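You operate a simulated robot arm through the tools that you are given. There is no shell and no other tool. Be economical: measure what you need, move in short steps, check, and stop when the job is done.

You run a simulated two-armed robot. Do the job below in one go: nothing can be reset, and whatever is moved stays where it is left.

Task
Vent the air line, then pump the gauge into the green by hand.
Fine: shut the air first; hold the hand pump while pumping; put it back beside the gauge box.
Where things are to end (x, y in the base frame): hand pump within 6 cm of [47, 4].

Only the result counts: the job must be done as asked and must still hold three seconds after the hand-in. Knocking over, shifting, dropping, spilling or breaking anything else fails it.

Robot
Two 6-joint arms with two-finger grippers on one trunk, on a base that drives. Base frame: it is fixed to the floor where the robot stands at the start and does not move with it; the origin is under the middle of the robot, x ahead of it, y to its left, z up; the surface under the hand at the start is at about z = 84. Readings come in cm, degrees, newtons and seconds.
The left shoulder is at the start at [7, 14.7, 146.7], the right one opposite. With the tool pointing down near the work surface each hand reaches from about 34 to 62 cm from the robot's upright axis, wherever it stands, measured 20 degrees to its own side. Places, roughly: black vent button [60, 0, 100]; pump knob [30, -20, 100]; red valve lever [60, 0, 120]. Payload 2.45 kg a hand.
The TCP of each hand is the grasp point between the finger pads, 3 cm short of the fingertips. In the tool frame z runs along the fingers and y along their closing line. The gripper opens to 10.6 cm. The gripper's body begins 7.9 cm behind the TCP.
Orientation is that of the tool frame in the base frame, as [roll, pitch, yaw] about the fixed x, y, z axes, in that order (R = Rz(yaw) Ry(pitch) Rx(roll)). With the fingers straight down and closing along the base's y, the tool's x points along the base's -x, its y along +y and its z along -z.

Tools
- The arms move only by the tool nudge_tool. It takes "left_plan", "right_plan" or both (then of equal length, played together; a hand with none holds still); each is a list that holds one entry, the list of rows, each a list of 6 numbers: the shift along the tool's x, y, z in units of 25 mm (1.0 is 25 mm), then the turn, a rotation vector about the tool's x, y, z in units of 6 degrees (1.0 is 6 degrees). In form: [[[tx, ty, tz, rx, ry, rz], ...]]. A call has 1 to 12 rows; each row shifts and turns the commanded pose from where the row before left it, along the tool's axes as they then stand. "left_hand" and "right_hand" are, for a hand that has rows, the finger opening in cm, from 0 to 10.6, set as the call begins (left out, the last holds). A call with a number of a shift or a turn outside -1 to 1 is refused whole. A row lasts 0.2 s, in which the tool goes at most 5 cm and 8.6 degrees; a call with a longer step from one row to the next is refused whole, and so is a gripper value outside its range. A pose out of reach is approached as far as the arm can. The call stops where the force on the tool passes 90 N (or 10 N more than at its start, if that is more) or the arm is blocked; 0.2 s more then pass. Each finger travels about 7.2 cm/s and halts on what it meets, pressing with about 25 N; the grip force reading is that of the motor and also rises with nothing between the fingers. The clock runs only during rows and for 0.2 s after the last one: add rows that do not move to give the fingers time. It gives the time, the measured TCP pose, the force on the tool (base axes), the opening and the grip force at its end, in the units of the frame above (readings bear some noise), with the torque about the TCP (base axes, N m) and any sound that the robot's microphone picked up, and new pictures: "show" is both (left out), scene, wrist or none (wrist: the cameras of the hands that moved).
- Cameras (640 x 400 px; columns grow to the right, rows downward): "scene" is now at [12.41, -1.18, 167.1]; the picture's right is [-0.15, -0.99, -0.00], its down [-0.80, 0.12, -0.59] and it looks along [0.58, -0.09, -0.81] (base axes); focal length 281 px, centre (320, 200). "left" rides on the left gripper at [7.6, 0.2, -10.6] in its tool frame; the picture's right is [-0.02, 1.00, 0.00], its down [-0.78, -0.02, -0.62] and it looks along [-0.62, -0.01, 0.78] (tool axes); focal length 247 px, centre (320, 200). "right" rides on the right gripper at [7.6, -0.2, -10.6] in its tool frame; the picture's right is [0.02, 1.00, 0.00], its down [-0.78, 0.02, -0.62] and it looks along [-0.62, 0.01, 0.78] (tool axes); focal length 247 px, centre (320, 200). There is no depth. A picture from a camera that has moved, and an enlarged one, comes with that camera's place and axes in the base frame and with its lens.
- raise_lower(by): slides the trunk up (or, below 0, down) by that many cm; the arms and the scene camera ride with it, the base frame stays. It gives what a move gives, with no picture.
- steer(legs): drives the robot by 1 to 6 legs, each [ahead, left, turn to the left] in cm, cm and degrees, along the robot's own axes; the way and the turn of a leg run together, so that a leg with both is an arc; at most 150 cm and 180 degrees a leg. The arms and the cameras ride along, it lands a little off, and it stops where it bumps. It gives what a move gives, and a new picture of the scene camera.
- turn_head(pan, tilt): turns the head with the scene camera to pan (to the left, within 86 degrees either way) and tilt (down, from -29 to 69), counted from straight ahead of the robot. It gives what a move gives, and a new picture of the scene camera.
- close_up(camera, box): a new picture of the part [left, top, right, bottom] of that camera's present view, enlarged. No time passes.
- job_done(): hands the job in; it is judged then, once.

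Work in short steps. Places have to be worked out from the pictures, the camera data and where the tool is seen: move nearer, look again, correct. Check each grasp and each placing, and mend what went wrong. You have 120 turns and 260 pictures in all, those below and enlarged ones among them. Open the grippers and draw the arms clear of the work before you hand the job in, unless the task says otherwise; then end with one line.

The tools are called after "Emit:" as name(argument=value, ...) on one line, values as JSON. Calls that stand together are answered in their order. nudge_tool: Moves the arms, as the interface text tells. Its arguments: {"type":"object","properties":{"left_plan":{"type":"array"},"left_hand":{"type":"number"},"right_plan":{"type":"array"},"right_hand":{"type":"number"},"show":{"type":"string","enum":["both","scene","wrist","none"]}},"required":[]} The other tools are called the same way: raise_lower (by) slides the trunk up or down; steer (legs) drives the base; turn_head (pan, tilt) turns the head that bears the scene camera; close_up (camera, box) takes an enlarged picture of a part of a camera's view; job_done () hands the job in.

At the start:

```text
time_s: 0.0
left_tool_pos: [57.18, 12.27, 114.97]
left_tool_rot: [180.0, 0.1, -180.0]
left_force: [0.9, 0.0, 0.5]
left_ft_torque: [0.01, 0.03, -0.04]
left_gripper_width: 10.59
left_finger_force: 0.1
right_tool_pos: [41.1, -28.76, 100.0]
right_tool_rot: [-179.9, 0.0, 180.0]
right_force: [-0.1, 0.0, 0.5]
right_ft_torque: [-0.02, 0.04, 0.0]
right_gripper_width: 10.6
right_finger_force: 0.0
trunk travel left (down, up): [-94.0, 0.0]
robot x, y, heading: [0.0, -0.09, 0.1]
head pan, tilt: [-8.4, 54.0]
```

scene: 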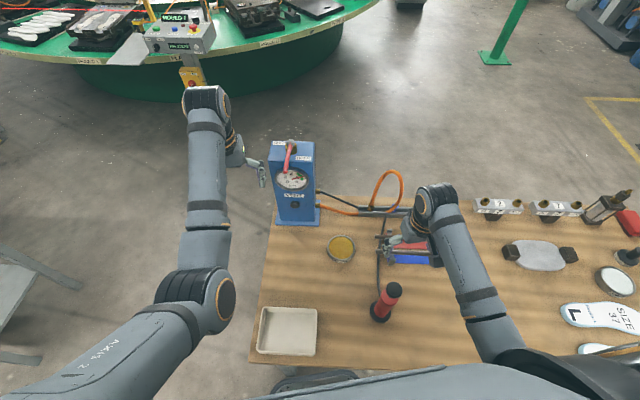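
right: 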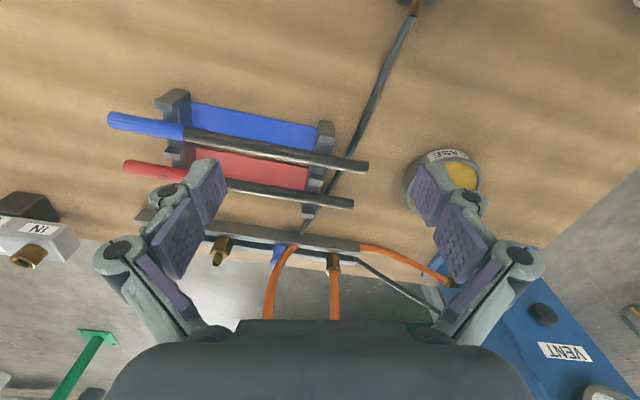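
left: 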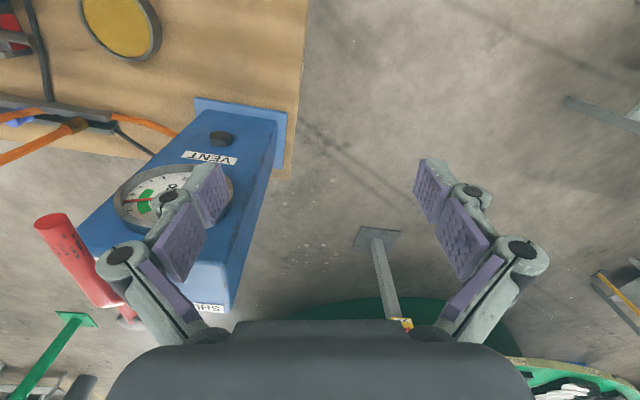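

The gauge box with the red lever, gauge and vent button is ahead, and the hand pump (red handle) is on the bench. I take close-ups of both.

Emit:
close_up(camera="scene", box=[240, 120, 400, 240])

Emit:
close_up(camera="scene", box=[320, 210, 480, 340])

Emit:
close_up(camera="left", box=[20, 80, 320, 340])

```text
3.33 times, centred on (320, 180) of scene
camera zoom: at [12.41, -1.18, 167.1], right [-0.15, -0.99, 0.0], down [-0.8, 0.12, -0.59], along [0.58, -0.09, -0.81], focal length 938 px, centre (320, 267)
```

zoom: 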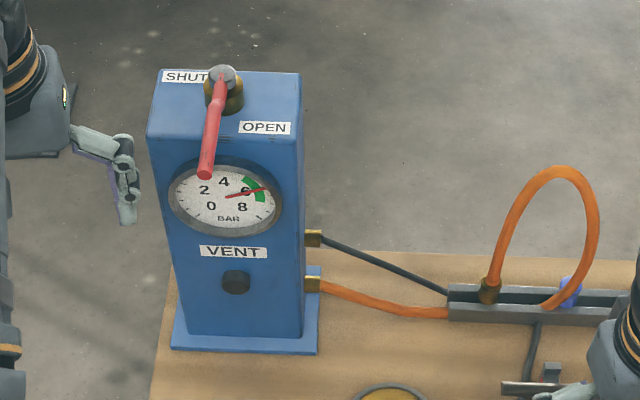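

```text
3.08 times, centred on (400, 275) of scene
camera zoom: at [12.41, -1.18, 167.1], right [-0.15, -0.99, 0.0], down [-0.8, 0.12, -0.59], along [0.58, -0.09, -0.81], focal length 865 px, centre (74, -31)
```

zoom: 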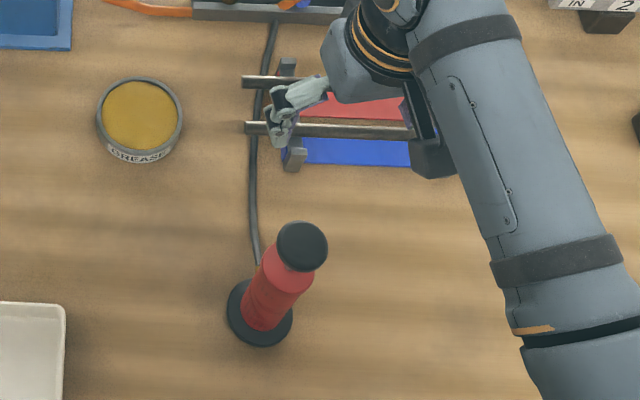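

```text
1.54 times, centred on (170, 210) of left
camera zoom: at [49.62, 12.48, 125.48], right [0.02, 1.0, 0.0], down [0.78, -0.02, 0.62], along [0.62, -0.01, -0.78], focal length 380 px, centre (551, 185)
```

zoom: 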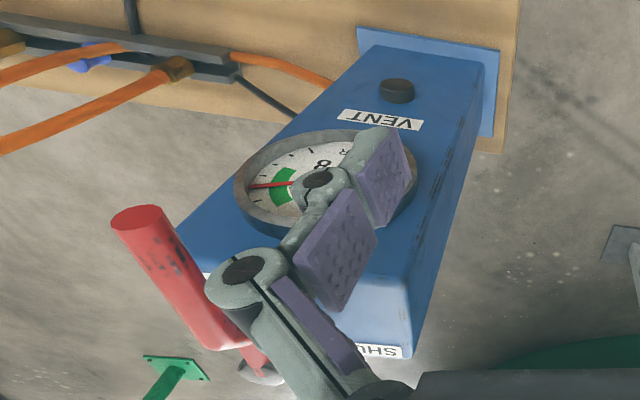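

Geometry from the scene and left views: lever tip is about (57, 0.4, 117.5), pivot about (66.6, -1.7), and OPEN is to the front, SHUT to the left (+y). I'll lift the left hand with closed fingers and carry it over the lever to its right side.

Emit:
nudge_tool(left_plan=[[[0, 0, -1, 0, 0, 0], [0, 0, -1, 0, 0, 0], [0, 0, -1, 0, 0, 0], [0, 0, -1, 0, 0, 0], [0, -0.9, 0, 0, 0, 0], [0, -0.9, 0, 0, 0, 0], [0, -0.9, 0, 0, 0, 0], [0, -0.9, 0, 0, 0, 0], [0, -0.9, 0, 0, 0, 0], [0, -0.9, 0, 0, 0, 0], [0, -0.9, 0, 0, 0, 0], [0, 0, 0, 0, 0, 0]]], left_hand=0)

```text
time_s: 2.6
left_tool_pos: [63.86, -3.14, 120.7]
left_tool_rot: [-179.9, 0.2, 179.7]
left_force: [-0.2, -0.1, 0.4]
left_ft_torque: [-0.05, -0.01, -0.03]
left_gripper_width: 0.0
left_finger_force: 24.7
left hand out of reach, approached as far as the arm can: row 1, 2, 3, 4, 10, 11
right_tool_pos: [41.25, -28.63, 99.96]
right_tool_rot: [-179.9, 0.0, -180.0]
right_force: [0.2, 0.1, -0.9]
right_ft_torque: [-0.05, 0.01, 0.0]
right_gripper_width: 10.6
right_finger_force: 0.0
trunk travel left (down, up): [-94.0, 0.0]
robot x, y, heading: [-0.38, 0.42, 0.1]
head pan, tilt: [-8.4, 54.0]
camera scene: at [12.28, -1.07, 167.1], right [-0.15, -0.99, 0.0], down [-0.8, 0.12, -0.59], along [0.58, -0.09, -0.81], focal length 281 px, centre (320, 200)
camera left: at [56.33, -2.88, 131.23], right [0.03, 1.0, 0.0], down [0.78, -0.02, 0.62], along [0.62, -0.02, -0.78], focal length 247 px, centre (320, 200)
```

scene: 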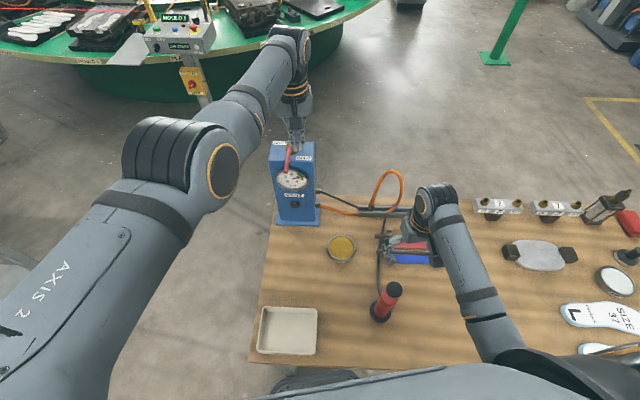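
left: 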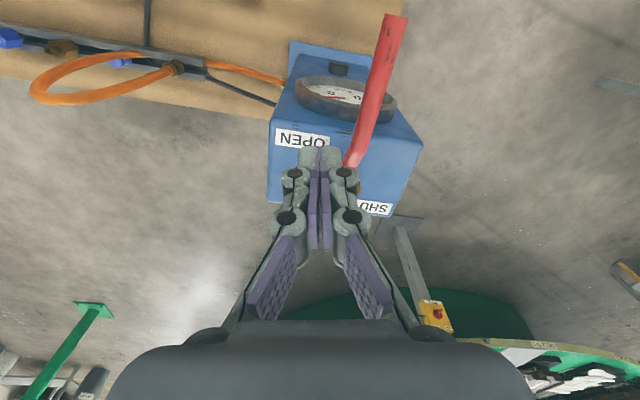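

The hand was pulled toward x≈63.9, near the pivot, without touching (force about 0), and the lever still points forward. I probe whether it can come back in x at a slightly lower height.

Emit:
nudge_tool(left_plan=[[[0.5, 0, 0, 0, 0, 0], [0.5, 0, 0, 0, 0, 0], [0, 0, 0, 0, 0, 0]]], show="none")

```text
time_s: 3.4
left_tool_pos: [63.75, -3.06, 120.52]
left_tool_rot: [-180.0, 0.1, -180.0]
left_force: [0.1, 0.1, -0.1]
left_ft_torque: [0.02, 0.03, 0.01]
left_gripper_width: 0.01
left_finger_force: 24.7
left hand out of reach, approached as far as the arm can: row 1, 2
right_tool_pos: [41.23, -28.65, 100.09]
right_tool_rot: [180.0, 0.0, 179.9]
right_force: [-0.4, 0.0, -0.3]
right_ft_torque: [0.0, 0.0, -0.02]
right_gripper_width: 10.62
right_finger_force: 0.0
trunk travel left (down, up): [-94.0, 0.0]
robot x, y, heading: [0.07, -0.19, 0.3]
head pan, tilt: [-8.4, 54.0]
```

That direction is at the arm's inner limit at this height, so I back the base up 6 cm, which carries the fingers back along the lever's right side.

Emit:
steer(legs=[[-6, 0, 0]])

Emit:
nudge_tool(left_plan=[[[0, 0, 0.4, 0, 0, 0], [0, 0, 0.4, 0, 0, 0], [0, 0, 0, 0, 0, 0]]])

```text
time_s: 4.4
left_tool_pos: [58.63, -3.12, 120.06]
left_tool_rot: [180.0, -0.5, 180.0]
left_force: [0.8, 0.2, -0.8]
left_ft_torque: [-0.02, 0.13, -0.01]
left_gripper_width: 0.01
left_finger_force: 25.4
right_tool_pos: [35.96, -28.69, 99.67]
right_tool_rot: [180.0, -0.5, -179.9]
right_force: [0.6, 0.8, -0.9]
right_ft_torque: [0.0, 0.14, -0.04]
right_gripper_width: 10.57
right_finger_force: 0.1
trunk travel left (down, up): [-94.0, 0.0]
robot x, y, heading: [-6.24, 0.2, -0.3]
head pan, tilt: [-8.4, 54.0]
camera scene: at [7.72, -1.19, 166.97], right [-0.15, -0.99, 0.0], down [-0.81, 0.12, -0.58], along [0.57, -0.09, -0.81], focal length 281 px, centre (320, 200)
```

scene: 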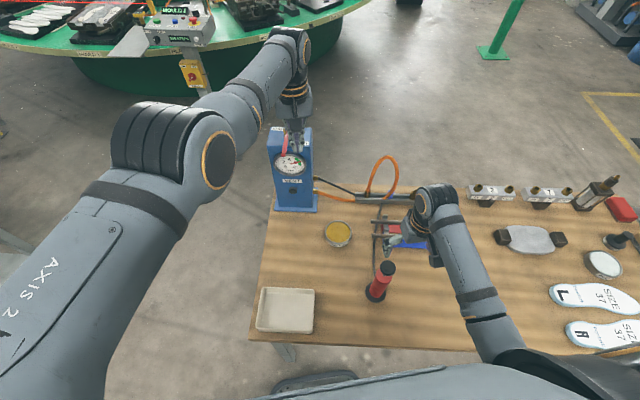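

```text
time_s: 5.2
left_tool_pos: [57.63, -3.04, 118.63]
left_tool_rot: [-180.0, 0.0, -180.0]
left_force: [-0.7, -0.1, 0.3]
left_ft_torque: [0.01, -0.03, 0.0]
left_gripper_width: 0.0
left_finger_force: 25.3
right_tool_pos: [35.18, -28.78, 100.08]
right_tool_rot: [180.0, 0.2, -180.0]
right_force: [-0.1, 0.0, 0.1]
right_ft_torque: [0.02, -0.03, -0.02]
right_gripper_width: 10.6
right_finger_force: 0.2
trunk travel left (down, up): [-94.0, 0.0]
robot x, y, heading: [-6.05, -0.24, -0.3]
head pan, tilt: [-8.4, 54.0]
camera scene: at [6.24, -1.17, 167.11], right [-0.15, -0.99, 0.0], down [-0.8, 0.12, -0.59], along [0.58, -0.09, -0.81], focal length 281 px, centre (320, 200)
camera left: at [50.13, -2.89, 129.24], right [0.02, 1.0, 0.0], down [0.78, -0.02, 0.62], along [0.62, -0.01, -0.78], focal length 247 px, centre (320, 200)
```

scene: 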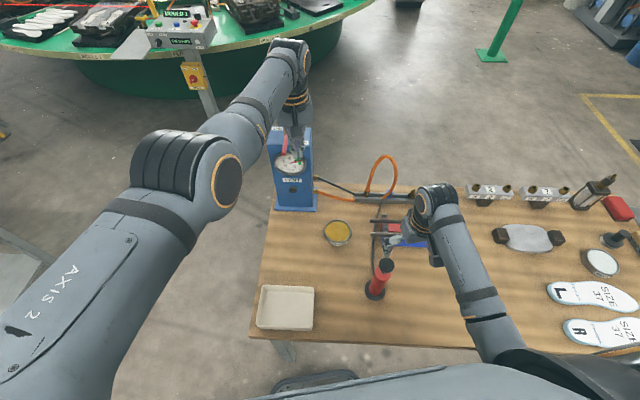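
left: 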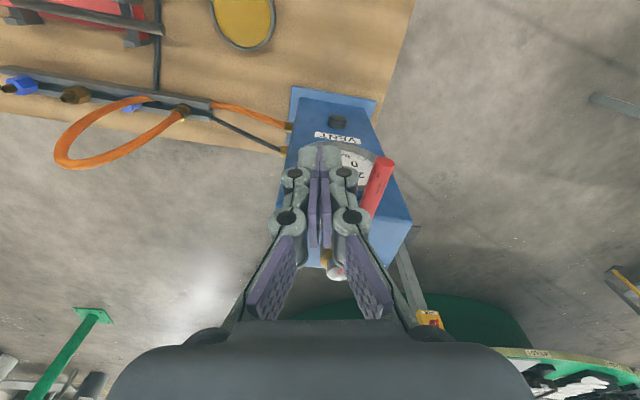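

Fingers are beside the lever near its tip. I move slightly in toward the pivot and sweep the lever to +y along an arc.

Emit:
nudge_tool(left_plan=[[[-0.53, 0, 0.1, 0, 0, 0], [0, 0.25, 0, 0, 0, 0], [-0.05, 0.35, 0, 0, 0, 0], [-0.05, 0.35, 0, 0, 0, 0], [-0.04, 0.31, 0, 0, 0, 0], [-0.04, 0.31, 0, 0, 0, 0], [-0.16, 0.31, 0, 0, 0, 0], [-0.16, 0.31, 0, 0, 0, 0], [-0.2, 0.26, 0, 0, 0, 0], [-0.2, 0.26, 0, 0, 0, 0], [0, 0, 0, 0, 0, 0]]])

```text
time_s: 7.6
left_tool_pos: [60.24, 3.79, 118.47]
left_tool_rot: [180.0, 0.1, -180.0]
left_force: [0.5, 0.5, -0.1]
left_ft_torque: [0.01, 0.01, -0.01]
left_gripper_width: 0.02
left_finger_force: 24.8
left hand out of reach, approached as far as the arm can: row 1, 4, 6, 9
right_tool_pos: [35.33, -28.85, 100.09]
right_tool_rot: [-180.0, -0.1, -180.0]
right_force: [1.4, 0.3, 0.0]
right_ft_torque: [-0.01, 0.0, 0.04]
right_gripper_width: 10.6
right_finger_force: 0.0
trunk travel left (down, up): [-94.0, 0.0]
robot x, y, heading: [-5.98, -0.19, 0.1]
head pan, tilt: [-8.4, 54.0]
camera scene: at [6.37, -1.18, 167.09], right [-0.15, -0.99, 0.0], down [-0.8, 0.12, -0.59], along [0.58, -0.09, -0.81], focal length 281 px, centre (320, 200)
camera left: at [52.69, 3.91, 129.11], right [0.02, 1.0, 0.0], down [0.78, -0.02, 0.62], along [0.62, -0.01, -0.78], focal length 247 px, centre (320, 200)
```

scene: 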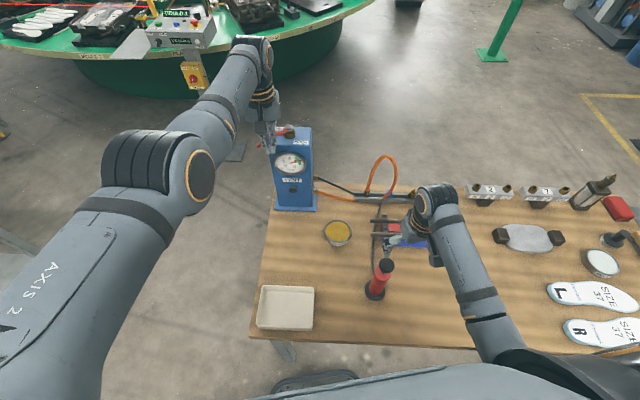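
left: 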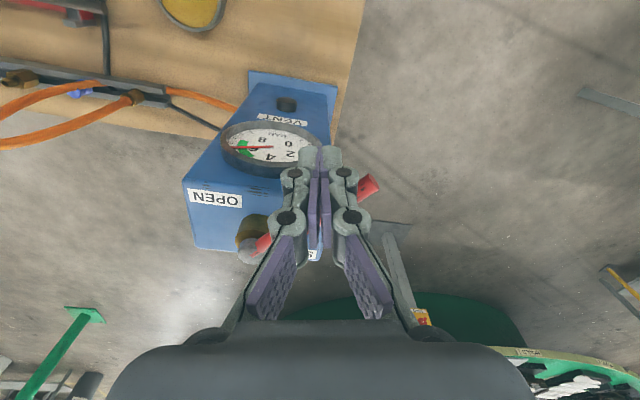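

The lever is at about 56°, with the box undisturbed. I continue the arc to the SHUT stop.

Emit:
nudge_tool(left_plan=[[[-0.29, 0.2, 0, 0, 0, 0], [-0.29, 0.2, 0, 0, 0, 0], [-0.34, 0.14, 0, 0, 0, 0], [-0.34, 0.14, 0, 0, 0, 0], [-0.32, 0.08, 0, 0, 0, 0], [-0.32, 0.08, 0, 0, 0, 0], [-0.24, 0.04, 0, 0, 0, 0], [-0.12, 0.0, 0, 0, 0, 0], [0, 0, 0, 0, 0, 0]]])

```text
time_s: 9.6
left_tool_pos: [61.47, 8.28, 119.01]
left_tool_rot: [-180.0, -0.1, -179.9]
left_force: [-0.2, -0.2, 0.3]
left_ft_torque: [-0.02, -0.01, 0.01]
left_gripper_width: 0.0
left_finger_force: 24.4
left hand out of reach, approached as far as the arm can: row 1, 2, 3, 4, 5, 6, 7
right_tool_pos: [35.34, -28.75, 99.95]
right_tool_rot: [-180.0, 0.0, 180.0]
right_force: [-0.6, -0.3, 0.3]
right_ft_torque: [-0.01, -0.01, -0.02]
right_gripper_width: 10.6
right_finger_force: 0.1
trunk travel left (down, up): [-94.0, 0.0]
robot x, y, heading: [-6.42, -0.09, -0.0]
head pan, tilt: [-8.4, 54.0]
camera scene: at [6.36, -1.17, 167.09], right [-0.15, -0.99, 0.0], down [-0.8, 0.12, -0.59], along [0.58, -0.09, -0.81], focal length 281 px, centre (320, 200)
camera left: at [53.9, 8.44, 129.61], right [0.02, 1.0, 0.0], down [0.78, -0.02, 0.62], along [0.62, -0.01, -0.78], focal length 247 px, centre (320, 200)
```

scene: 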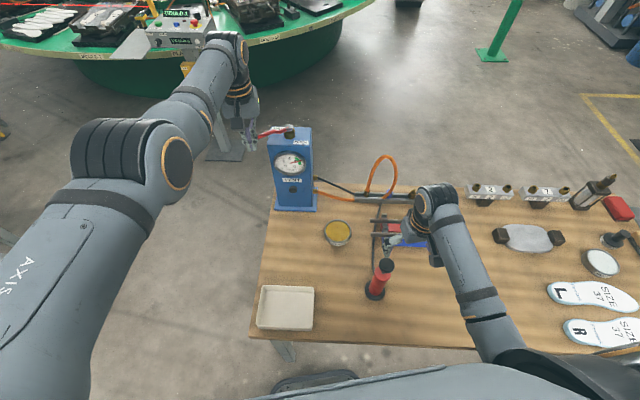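
left: 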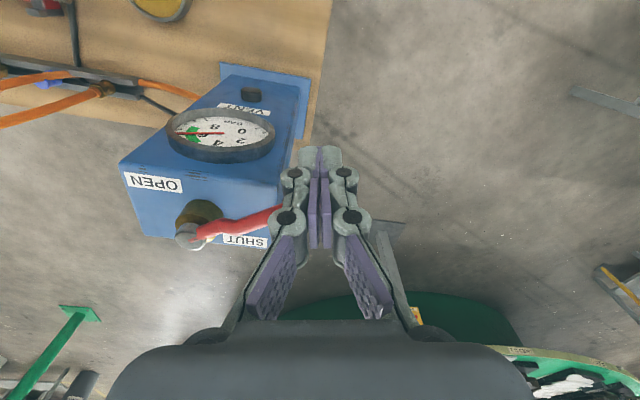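

The arm ran out of outward reach and slid to the lever's end; the lever is about 20–25° short of the stop. I bring the hand slightly back in y, then drive ahead a little to finish.

Emit:
steer(legs=[[2, -1, 0]])

Emit:
close_up(camera="left", box=[100, 60, 420, 260])

```text
time_s: 10.4
left_tool_pos: [62.98, 7.61, 119.35]
left_tool_rot: [-179.9, 0.2, -179.8]
left_force: [-0.2, 1.2, 0.3]
left_ft_torque: [-0.03, -0.03, -0.01]
left_gripper_width: 0.02
left_finger_force: 24.8
right_tool_pos: [36.84, -29.55, 100.25]
right_tool_rot: [-179.9, 0.3, -180.0]
right_force: [-0.3, -0.2, 0.1]
right_ft_torque: [-0.06, -0.06, 0.01]
right_gripper_width: 10.61
right_finger_force: 0.1
trunk travel left (down, up): [-94.0, 0.0]
robot x, y, heading: [-3.89, -1.32, 0.2]
head pan, tilt: [-8.4, 54.0]
camera scene: at [7.65, -1.78, 167.16], right [-0.15, -0.99, 0.0], down [-0.8, 0.12, -0.59], along [0.59, -0.09, -0.81], focal length 281 px, centre (320, 200)
```

scene: 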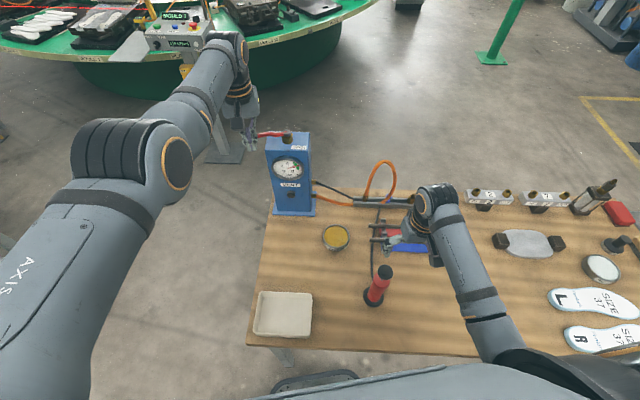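

```text
2.00 times, centred on (260, 160) of left
camera zoom: at [55.36, 7.74, 129.88], right [0.02, 1.0, 0.0], down [0.78, -0.01, 0.62], along [0.62, -0.01, -0.78], focal length 494 px, centre (440, 280)
```

zoom: 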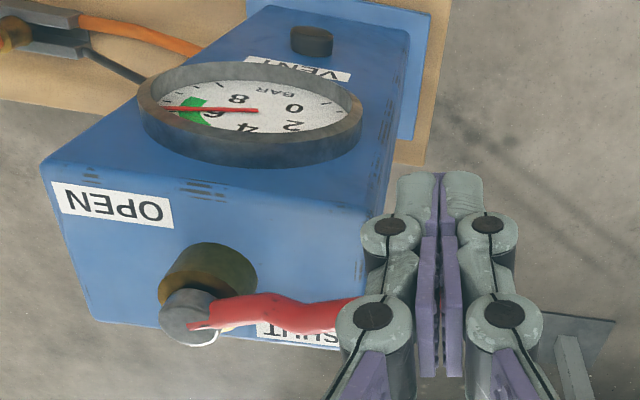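

The drive pushed the lever further round. I push ahead another 2 cm gently.

Emit:
steer(legs=[[1.5, 0, 0]])

Emit:
close_up(camera="left", box=[100, 60, 420, 260])

```text
time_s: 11.1
left_tool_pos: [64.42, 7.33, 119.41]
left_tool_rot: [180.0, 0.2, -179.9]
left_force: [-1.0, 0.2, 1.2]
left_ft_torque: [0.01, -0.06, 0.0]
left_gripper_width: 0.04
left_finger_force: 24.6
right_tool_pos: [38.36, -29.64, 100.15]
right_tool_rot: [-179.9, 0.3, 180.0]
right_force: [-1.0, 1.8, -0.3]
right_ft_torque: [-0.02, -0.06, -0.02]
right_gripper_width: 10.6
right_finger_force: 0.0
trunk travel left (down, up): [-94.0, 0.0]
robot x, y, heading: [-2.81, -1.17, 0.3]
head pan, tilt: [-8.4, 54.0]
camera scene: at [9.15, -2.06, 167.16], right [-0.15, -0.99, 0.0], down [-0.8, 0.12, -0.59], along [0.59, -0.09, -0.81], focal length 281 px, centre (320, 200)
```

scene: 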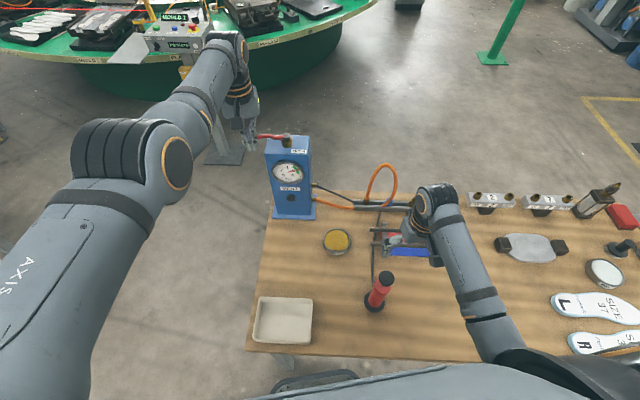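

```text
2.00 times, centred on (260, 160) of left
camera zoom: at [56.87, 7.53, 129.9], right [0.02, 1.0, 0.0], down [0.78, -0.02, 0.62], along [0.62, -0.01, -0.78], focal length 494 px, centre (440, 280)
```

zoom: 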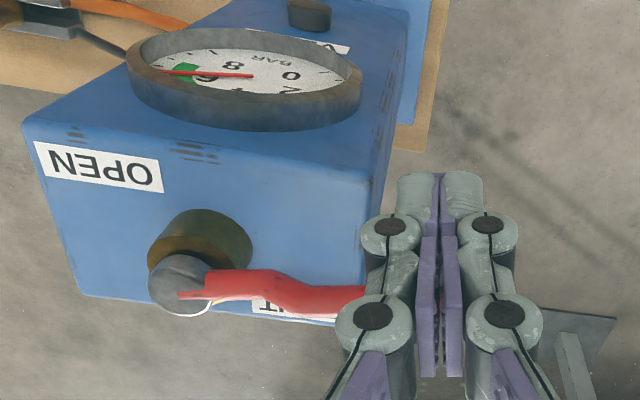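

The lever is nearly parallel to the box back edge but no stop has been felt yet; I push a bit further.

Emit:
steer(legs=[[1.2, 0, 0]])

Emit:
close_up(camera="left", box=[100, 60, 420, 260])

```text
time_s: 11.9
left_tool_pos: [65.69, 7.29, 119.3]
left_tool_rot: [180.0, 0.2, -179.9]
left_force: [0.0, -1.1, 0.2]
left_ft_torque: [0.05, -0.05, 0.02]
left_gripper_width: 0.02
left_finger_force: 25.4
right_tool_pos: [39.64, -29.64, 100.25]
right_tool_rot: [-179.9, 0.3, -180.0]
right_force: [-0.7, -0.5, 1.2]
right_ft_torque: [-0.04, -0.02, -0.02]
right_gripper_width: 10.61
right_finger_force: 0.0
trunk travel left (down, up): [-94.0, 0.0]
robot x, y, heading: [-0.89, -0.98, 0.3]
head pan, tilt: [-8.4, 54.0]
camera scene: at [10.47, -2.13, 167.14], right [-0.15, -0.99, 0.0], down [-0.8, 0.12, -0.59], along [0.58, -0.09, -0.81], focal length 281 px, centre (320, 200)
```

scene: 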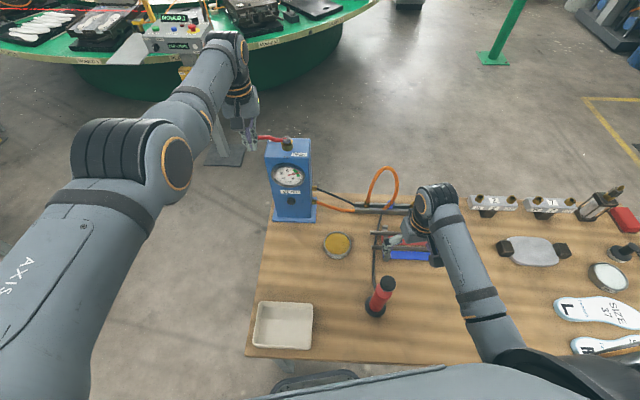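

```text
2.00 times, centred on (260, 160) of left
camera zoom: at [58.15, 7.5, 129.85], right [0.02, 1.0, 0.0], down [0.78, -0.02, 0.62], along [0.62, -0.01, -0.78], focal length 494 px, centre (440, 280)
```

zoom: 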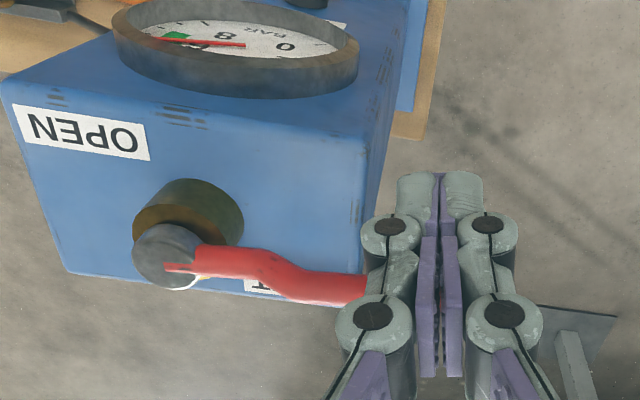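

Still turning with negligible force, so I go on to find the stop.

Emit:
steer(legs=[[1.2, 0, 0]])

Emit:
close_up(camera="left", box=[100, 60, 420, 260])

```text
time_s: 12.6
left_tool_pos: [67.23, 7.32, 119.13]
left_tool_rot: [-180.0, 0.0, -179.9]
left_force: [0.8, 0.6, -0.2]
left_ft_torque: [-0.02, 0.0, 0.03]
left_gripper_width: 0.0
left_finger_force: 24.8
right_tool_pos: [40.93, -29.67, 100.15]
right_tool_rot: [180.0, 0.0, -180.0]
right_force: [-0.8, 0.3, 0.4]
right_ft_torque: [0.02, -0.04, -0.02]
right_gripper_width: 10.64
right_finger_force: 0.0
trunk travel left (down, up): [-94.0, 0.0]
robot x, y, heading: [-0.12, -0.83, 0.1]
head pan, tilt: [-8.4, 54.0]
camera scene: at [12.01, -2.13, 167.11], right [-0.15, -0.99, 0.0], down [-0.8, 0.12, -0.59], along [0.58, -0.09, -0.81], focal length 281 px, centre (320, 200)
```

scene: 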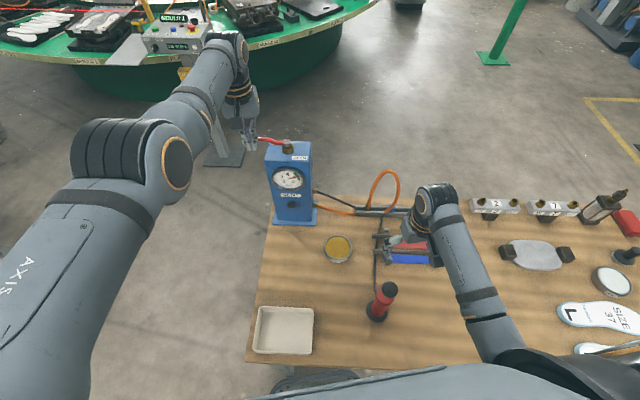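

```text
2.00 times, centred on (260, 160) of left
camera zoom: at [59.63, 7.51, 129.73], right [0.02, 1.0, 0.0], down [0.78, -0.02, 0.62], along [0.62, -0.01, -0.78], focal length 494 px, centre (440, 280)
```

zoom: 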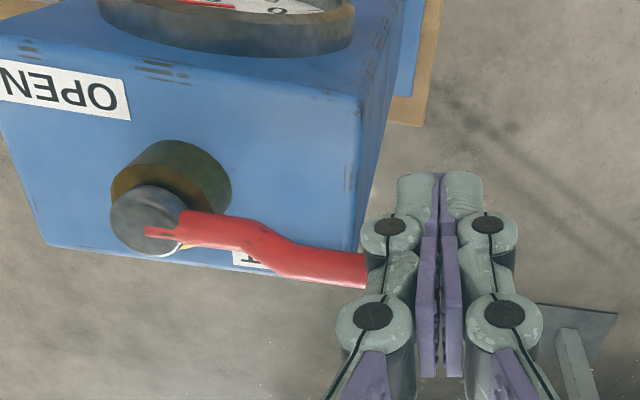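

I inspect the lever angle and gauge from the scene camera.

Emit:
close_up(camera="scene", box=[220, 120, 340, 230])

Emit:
steer(legs=[[-2, 0, 0]])

Emit:
close_up(camera="left", box=[100, 60, 420, 260])

```text
3.64 times, centred on (280, 175) of scene
camera zoom: at [12.01, -2.13, 167.11], right [-0.15, -0.99, 0.0], down [-0.8, 0.12, -0.59], along [0.58, -0.09, -0.81], focal length 1023 px, centre (466, 291)
```

zoom: 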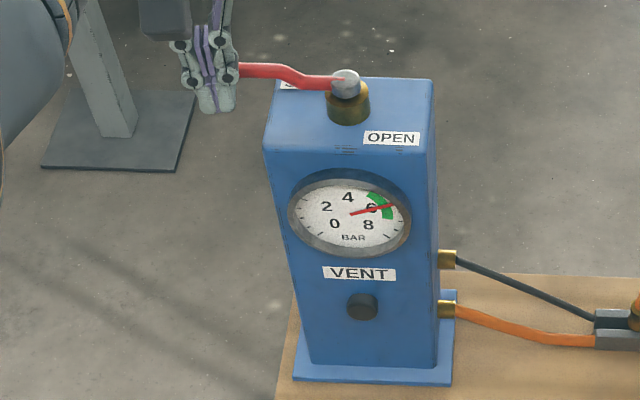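

```text
time_s: 13.4
left_tool_pos: [65.95, 7.32, 118.67]
left_tool_rot: [-180.0, -0.4, -179.7]
left_force: [0.7, 0.4, -0.9]
left_ft_torque: [-0.03, 0.09, -0.03]
left_gripper_width: 0.02
left_finger_force: 25.2
right_tool_pos: [39.69, -29.6, 99.7]
right_tool_rot: [-179.9, -0.3, -180.0]
right_force: [0.3, -0.2, 0.6]
right_ft_torque: [0.0, 0.07, 0.0]
right_gripper_width: 10.6
right_finger_force: 0.0
trunk travel left (down, up): [-94.0, 0.0]
robot x, y, heading: [-1.8, -1.03, -0.1]
head pan, tilt: [-8.4, 54.0]
camera scene: at [11.09, -2.13, 167.02], right [-0.15, -0.99, 0.0], down [-0.8, 0.12, -0.58], along [0.58, -0.09, -0.81], focal length 281 px, centre (320, 200)
```

scene: 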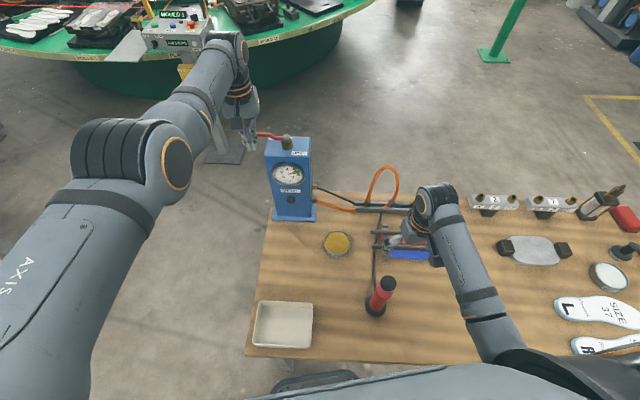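

```text
2.00 times, centred on (260, 160) of left
camera zoom: at [58.45, 7.53, 129.31], right [0.02, 1.0, 0.0], down [0.79, -0.01, 0.62], along [0.62, -0.01, -0.79], focal length 494 px, centre (440, 280)
```

zoom: 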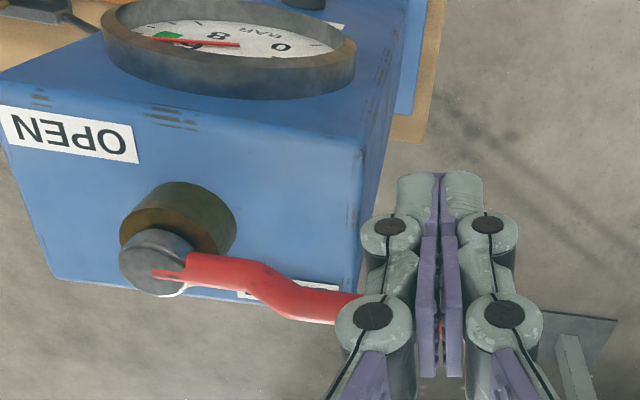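

At full push the lever had turned about 90° (θ≈102°), but I felt no stop, so I push once more a little further to find it.

Emit:
steer(legs=[[3.2, 0, 0]])

Emit:
close_up(camera="scene", box=[220, 120, 340, 230])

Emit:
close_up(camera="left", box=[100, 60, 420, 260])

```text
time_s: 14.3
left_tool_pos: [67.59, 7.55, 119.45]
left_tool_rot: [179.9, 0.0, -179.9]
left_force: [-26.3, 3.4, 0.8]
left_ft_torque: [0.08, 0.44, -0.25]
left_gripper_width: 0.0
left_finger_force: 24.7
right_tool_pos: [41.81, -29.58, 100.22]
right_tool_rot: [-179.9, 0.4, 180.0]
right_force: [-0.2, -0.3, -0.2]
right_ft_torque: [0.01, 0.01, -0.02]
right_gripper_width: 10.61
right_finger_force: 0.0
trunk travel left (down, up): [-94.0, 0.0]
robot x, y, heading: [1.24, -0.75, 0.3]
head pan, tilt: [-8.4, 54.0]
camera scene: at [12.37, -2.01, 167.18], right [-0.15, -0.99, 0.0], down [-0.8, 0.12, -0.59], along [0.59, -0.09, -0.8], focal length 281 px, centre (320, 200)
```

scene: 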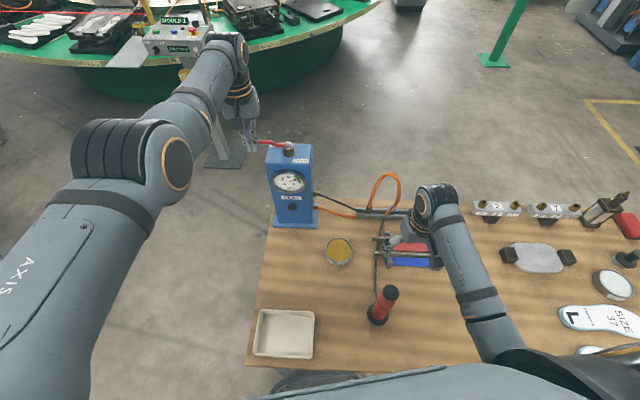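

```text
3.64 times, centred on (280, 175) of scene
camera zoom: at [12.37, -2.01, 167.18], right [-0.15, -0.99, 0.0], down [-0.8, 0.12, -0.59], along [0.59, -0.09, -0.8], focal length 1023 px, centre (466, 291)
```

zoom: 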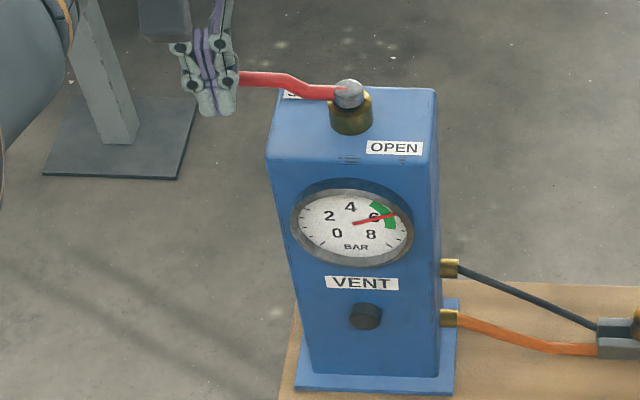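

```text
2.00 times, centred on (260, 160) of left
camera zoom: at [60.09, 7.65, 129.97], right [0.02, 1.0, 0.0], down [0.78, -0.02, 0.62], along [0.62, -0.01, -0.78], focal length 494 px, centre (440, 280)
```

zoom: 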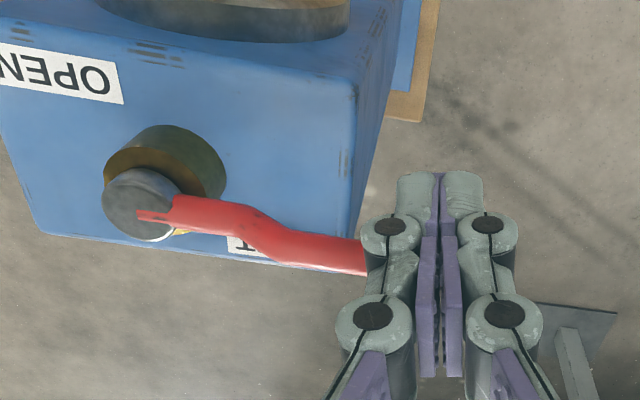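

The stop was met (26 N reaction), so the valve is shut. I release the lever, and raise, close and shift the right hand so it clears the pump before I back up.

Emit:
nudge_tool(left_plan=[[[0.8, 0, 0, 0, 0, 0], [0.8, 0, 0, 0, 0, 0], [0.8, 0, 0, 0, 0, 0], [0.8, 0, 0, 0, 0, 0], [0, 0, 0, 0, 0, 0]]], right_plan=[[[0, 0, -0.8, 0, 0, 0], [0, 0, -0.8, 0, 0, 0], [0, 0, -0.8, 0, 0, 0], [0, -0.8, 0, 0, 0, 0], [0, -0.8, 0, 0, 0, 0]]], right_hand=4, show="scene")

```text
time_s: 15.5
left_tool_pos: [67.43, 6.62, 118.69]
left_tool_rot: [180.0, -0.4, -179.8]
left_force: [-15.7, 12.4, 0.5]
left_ft_torque: [0.13, 0.17, -0.06]
left_gripper_width: 0.0
left_finger_force: 24.7
left hand out of reach, approached as far as the arm can: row 1, 2, 3, 4
right_tool_pos: [42.06, -33.37, 106.2]
right_tool_rot: [-180.0, 0.1, -179.9]
right_force: [0.2, -0.1, -0.3]
right_ft_torque: [-0.03, -0.04, 0.03]
right_gripper_width: 4.01
right_finger_force: 0.0
trunk travel left (down, up): [-94.0, 0.0]
robot x, y, heading: [1.2, -0.84, 0.1]
head pan, tilt: [-8.4, 54.0]
camera scene: at [12.86, -1.72, 167.13], right [-0.15, -0.99, 0.0], down [-0.8, 0.12, -0.59], along [0.58, -0.09, -0.81], focal length 281 px, centre (320, 200)
```

scene: 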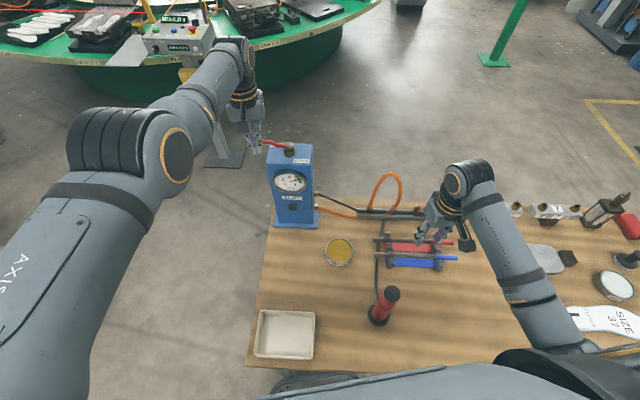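

The left arm can't retract by itself at this height, so I back the base off 12 cm with the right hand clear.

Emit:
steer(legs=[[-12, 0, 0]])

Emit:
close_up(camera="scene", box=[220, 90, 340, 200])

```text
time_s: 16.7
left_tool_pos: [56.23, 6.18, 118.23]
left_tool_rot: [179.9, -0.7, -179.9]
left_force: [1.0, 0.0, -0.1]
left_ft_torque: [-0.01, 0.0, -0.04]
left_gripper_width: 0.0
left_finger_force: 25.1
right_tool_pos: [30.66, -33.79, 105.72]
right_tool_rot: [-179.9, 0.0, 179.9]
right_force: [0.6, 0.7, -0.7]
right_ft_torque: [-0.02, 0.0, 0.03]
right_gripper_width: 3.99
right_finger_force: 0.0
trunk travel left (down, up): [-94.0, 0.0]
robot x, y, heading: [-10.87, -0.69, -0.1]
head pan, tilt: [-8.4, 54.0]
camera scene: at [1.98, -2.18, 167.05], right [-0.15, -0.99, 0.0], down [-0.8, 0.12, -0.59], along [0.58, -0.09, -0.81], focal length 281 px, centre (320, 200)
```

scene: 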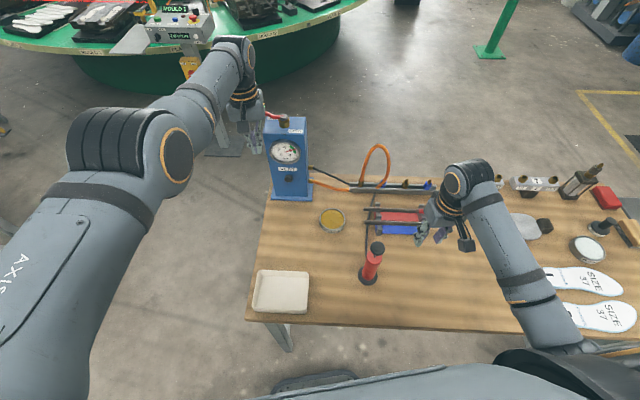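

```text
3.64 times, centred on (280, 145) of scene
camera zoom: at [1.98, -2.18, 167.05], right [-0.15, -0.99, 0.0], down [-0.8, 0.12, -0.59], along [0.58, -0.09, -0.81], focal length 1023 px, centre (466, 400)
```

zoom: 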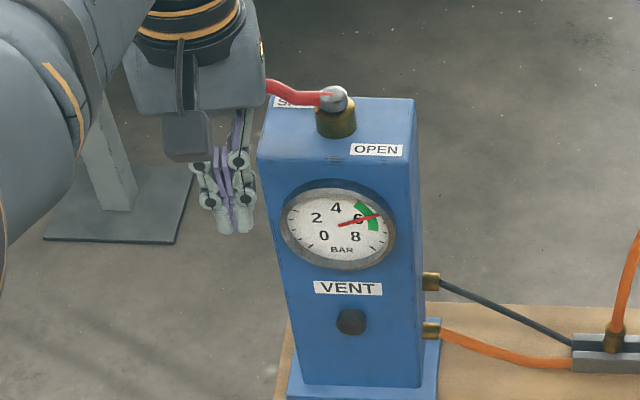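

Lever stands at SHUT and gauge still reads about 6. Now I lower the left hand in front of the box toward the vent button.

Emit:
nudge_tool(left_plan=[[[0, 0, 1, 0, 0, 0], [0, 0, 1, 0, 0, 0], [0, -0.45, 1, 0, 0, 0], [0, -0.45, 1, 0, 0, 0], [0, -0.45, 1, 0, 0, 0], [0, -0.45, 1, 0, 0, 0], [0, -0.45, 0.6, 0, 0, 0], [0, -0.45, 0, 0, 0, 0], [0, 0, 0, 0, 0, 0]]])

```text
time_s: 18.7
left_tool_pos: [51.99, 2.6, 104.65]
left_tool_rot: [179.8, -0.3, -179.9]
left_force: [0.7, -0.3, -0.4]
left_ft_torque: [0.02, 0.0, 0.03]
left_gripper_width: 0.0
left_finger_force: 25.2
left hand out of reach, approached as far as the arm can: row 2, 3, 4, 5, 6, 7
right_tool_pos: [30.32, -33.8, 106.0]
right_tool_rot: [-179.9, 0.2, -179.9]
right_force: [-0.6, 0.0, 0.4]
right_ft_torque: [0.01, 0.02, 0.0]
right_gripper_width: 3.99
right_finger_force: 0.1
trunk travel left (down, up): [-94.0, 0.0]
robot x, y, heading: [-11.07, -0.94, -0.1]
head pan, tilt: [-8.4, 54.0]
camera scene: at [1.41, -2.1, 167.1], right [-0.15, -0.99, 0.0], down [-0.8, 0.12, -0.59], along [0.58, -0.09, -0.81], focal length 281 px, centre (320, 200)
camera left: at [44.42, 2.79, 115.39], right [0.02, 1.0, 0.0], down [0.79, -0.02, 0.62], along [0.62, -0.01, -0.79], focal length 247 px, centre (320, 200)
```

scene: 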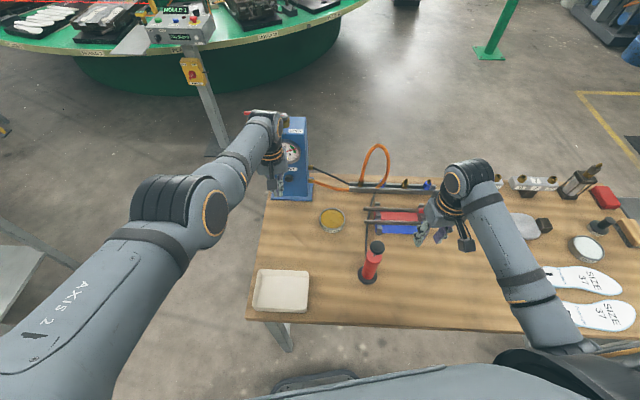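
left: 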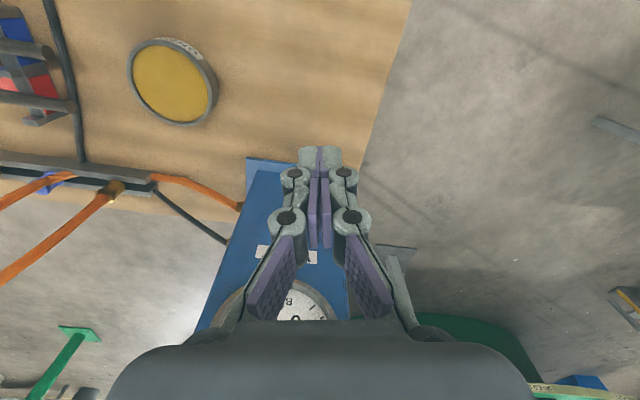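

The hand is at the outer reach limit for tool-down; tilting the fingers forward will give more reach and let the tips face the button. I tilt by 48°.

Emit:
nudge_tool(left_plan=[[[0, 0, 0, 0, -1, 0], [0, 0, 0, 0, -1, 0], [0, 0, 0, 0, -1, 0], [0, 0, 0, 0, -1, 0], [0, 0, 0, 0, -1, 0], [0, 0, 0, 0, -1, 0], [0, 0, 0, 0, -1, 0], [0, 0, 0, 0, -1, 0], [0, -0.5, 0, 0, 0, 0], [0, -0.5, 0, 0, 0, 0], [0, 0, 0, 0, 0, 0]]])

```text
time_s: 21.1
left_tool_pos: [60.32, -3.12, 100.99]
left_tool_rot: [180.0, 47.8, 179.9]
left_force: [-3.2, -1.0, 0.7]
left_ft_torque: [-0.01, -0.03, -0.03]
left_gripper_width: 0.0
left_finger_force: 24.8
left hand out of reach, approached as far as the arm can: row 1, 2, 3, 4, 5, 6, 7, 8, 9, 10
right_tool_pos: [30.32, -33.72, 106.02]
right_tool_rot: [180.0, 0.1, 179.9]
right_force: [0.2, 0.2, -0.1]
right_ft_torque: [0.02, -0.03, 0.02]
right_gripper_width: 3.98
right_finger_force: 0.1
trunk travel left (down, up): [-94.0, 0.0]
robot x, y, heading: [-11.25, -0.99, -0.0]
head pan, tilt: [-8.4, 54.0]
camera scene: at [1.38, -2.12, 167.1], right [-0.15, -0.99, 0.0], down [-0.8, 0.12, -0.59], along [0.58, -0.09, -0.81], focal length 281 px, centre (320, 200)
camera left: at [47.33, -3.0, 102.44], right [0.01, 1.0, 0.02], down [0.07, -0.02, 1.0], along [1.0, -0.01, -0.07], focal length 247 px, centre (320, 200)
```

scene: 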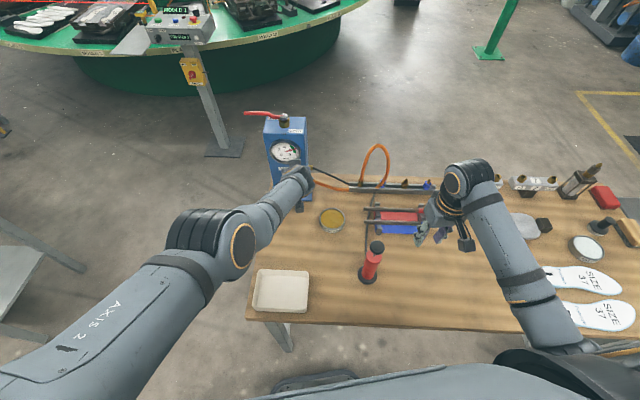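
left: 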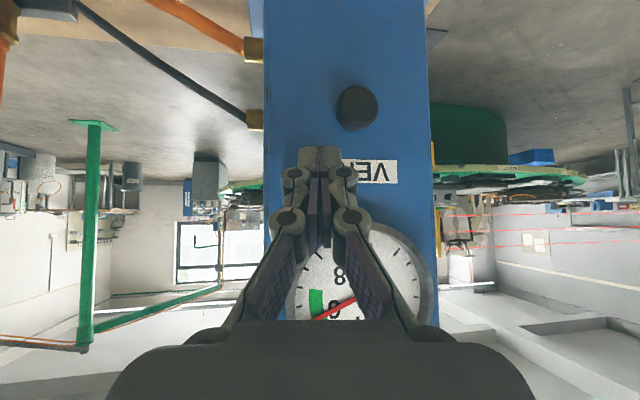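

The button is at about (62.5, -0.7, 95.6); the tips are at (62.5, -3.1, 99), just touching the face. I retract slightly, then shift left and down to line up with the button.

Emit:
nudge_tool(left_plan=[[[0.4, 0, -0.45, 0, 0, 0], [0.4, 0, -0.45, 0, 0, 0], [0.5, 0.48, 0.45, 0, 0, 0], [0.5, 0.48, 0.45, 0, 0, 0], [0, 0, 0, 0, 0, 0]]])

```text
time_s: 22.3
left_tool_pos: [58.32, -1.08, 96.64]
left_tool_rot: [179.9, 47.4, 180.0]
left_force: [0.5, 0.1, -0.5]
left_ft_torque: [-0.03, -0.02, -0.02]
left_gripper_width: 0.01
left_finger_force: 25.2
left hand out of reach, approached as far as the arm can: row 1, 2, 3, 4
right_tool_pos: [30.4, -33.81, 106.1]
right_tool_rot: [-179.9, 0.0, 179.9]
right_force: [0.3, 0.2, -0.2]
right_ft_torque: [-0.01, 0.04, -0.04]
right_gripper_width: 4.0
right_finger_force: 0.0
trunk travel left (down, up): [-94.0, 0.0]
robot x, y, heading: [-10.76, -1.2, 0.0]
head pan, tilt: [-8.4, 54.0]
camera scene: at [1.44, -2.2, 167.1], right [-0.15, -0.99, 0.0], down [-0.8, 0.12, -0.59], along [0.58, -0.09, -0.81], focal length 281 px, centre (320, 200)
camera left: at [45.47, -1.1, 98.18], right [0.01, 1.0, 0.02], down [0.07, -0.02, 1.0], along [1.0, -0.01, -0.07], focal length 247 px, centre (320, 200)
```

scene: 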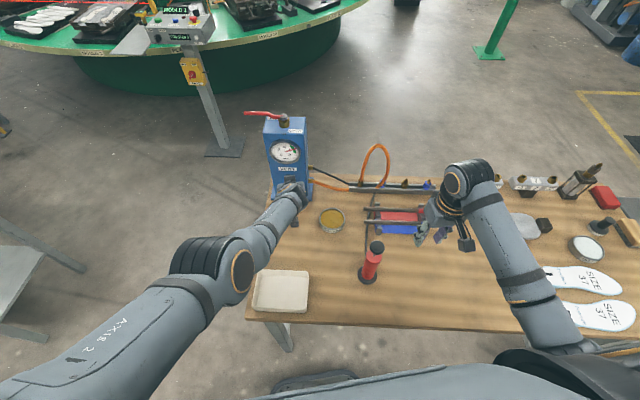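
left: 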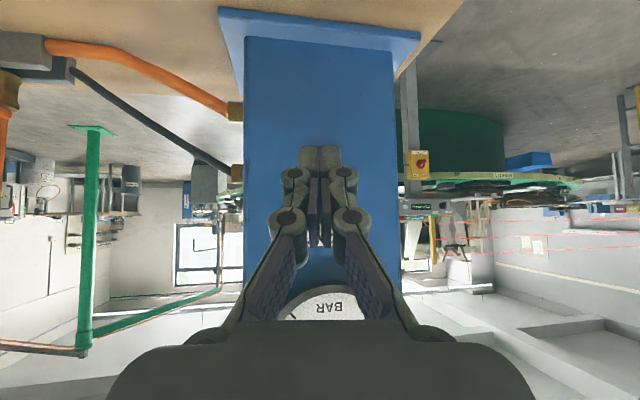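

Tips are at (60.6, -1.1, 94.7), about 1 cm low. I raise 1 cm, then drive ahead to press.

Emit:
nudge_tool(left_plan=[[[-0.35, 0.12, -0.32, 0, 0, 0], [0, 0, 0, 0, 0, 0]]], show="wrist")

Emit:
steer(legs=[[2.2, 0, 0]])

Emit:
close_up(camera="scene", box=[220, 90, 340, 210])

```text
time_s: 22.9
left_tool_pos: [58.97, -1.06, 97.6]
left_tool_rot: [179.9, 47.5, 179.9]
left_force: [-0.3, 0.2, 0.3]
left_ft_torque: [0.0, 0.0, 0.02]
left_gripper_width: 0.0
left_finger_force: 25.1
left hand out of reach, approached as far as the arm can: row 1
right_tool_pos: [30.31, -33.64, 105.95]
right_tool_rot: [180.0, 0.0, 180.0]
right_force: [0.2, -0.2, -0.7]
right_ft_torque: [-0.01, 0.0, 0.0]
right_gripper_width: 4.01
right_finger_force: 0.0
trunk travel left (down, up): [-94.0, 0.0]
robot x, y, heading: [-10.63, -1.04, 0.3]
head pan, tilt: [-8.4, 54.0]
camera left: at [45.91, -1.02, 99.04], right [0.01, 1.0, 0.02], down [0.07, -0.02, 1.0], along [1.0, -0.01, -0.07], focal length 247 px, centre (320, 200)
```

left: 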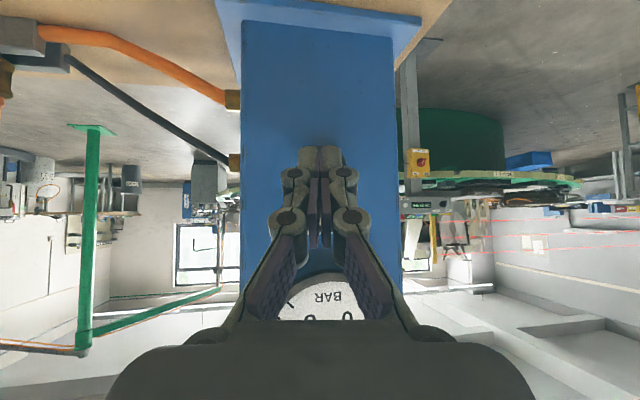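

```text
time_s: 23.7
left_tool_pos: [60.6, -1.21, 97.82]
left_tool_rot: [179.8, 47.8, 179.9]
left_force: [-17.8, -3.4, 7.5]
left_ft_torque: [-0.04, -0.01, -0.05]
left_gripper_width: 0.62
left_finger_force: 29.2
right_tool_pos: [32.05, -33.83, 106.19]
right_tool_rot: [180.0, 0.2, 179.9]
right_force: [0.6, 0.9, 0.6]
right_ft_torque: [-0.01, 0.0, 0.04]
right_gripper_width: 4.0
right_finger_force: 0.1
trunk travel left (down, up): [-94.0, 0.0]
robot x, y, heading: [-8.9, -1.01, -0.2]
head pan, tilt: [-8.4, 54.0]
heard: click
camera scene: at [2.93, -2.26, 167.15], right [-0.15, -0.99, 0.0], down [-0.8, 0.12, -0.59], along [0.59, -0.09, -0.81], focal length 281 px, centre (320, 200)
```

scene: 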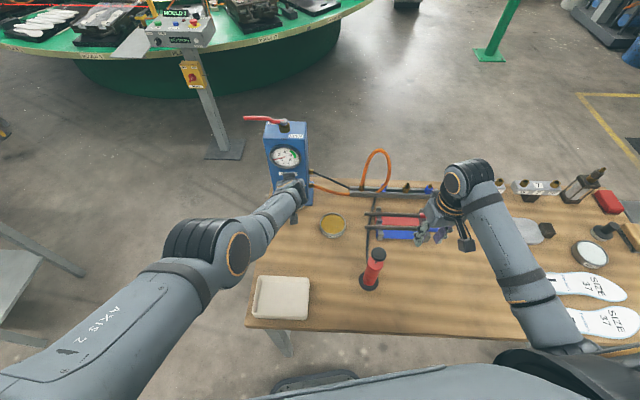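

```text
3.33 times, centred on (280, 150) of scene
camera zoom: at [2.93, -2.26, 167.15], right [-0.15, -0.99, 0.0], down [-0.8, 0.12, -0.59], along [0.59, -0.09, -0.81], focal length 938 px, centre (453, 367)
```

zoom: 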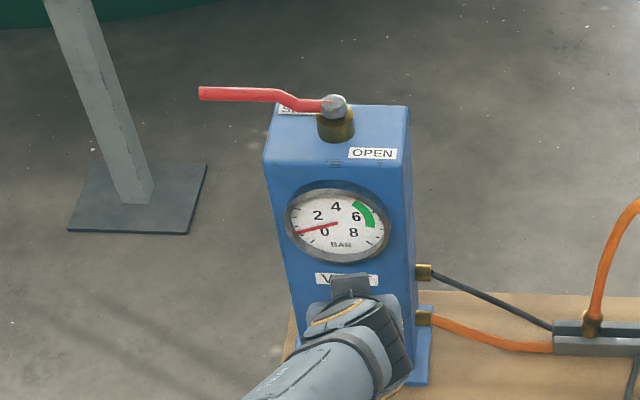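

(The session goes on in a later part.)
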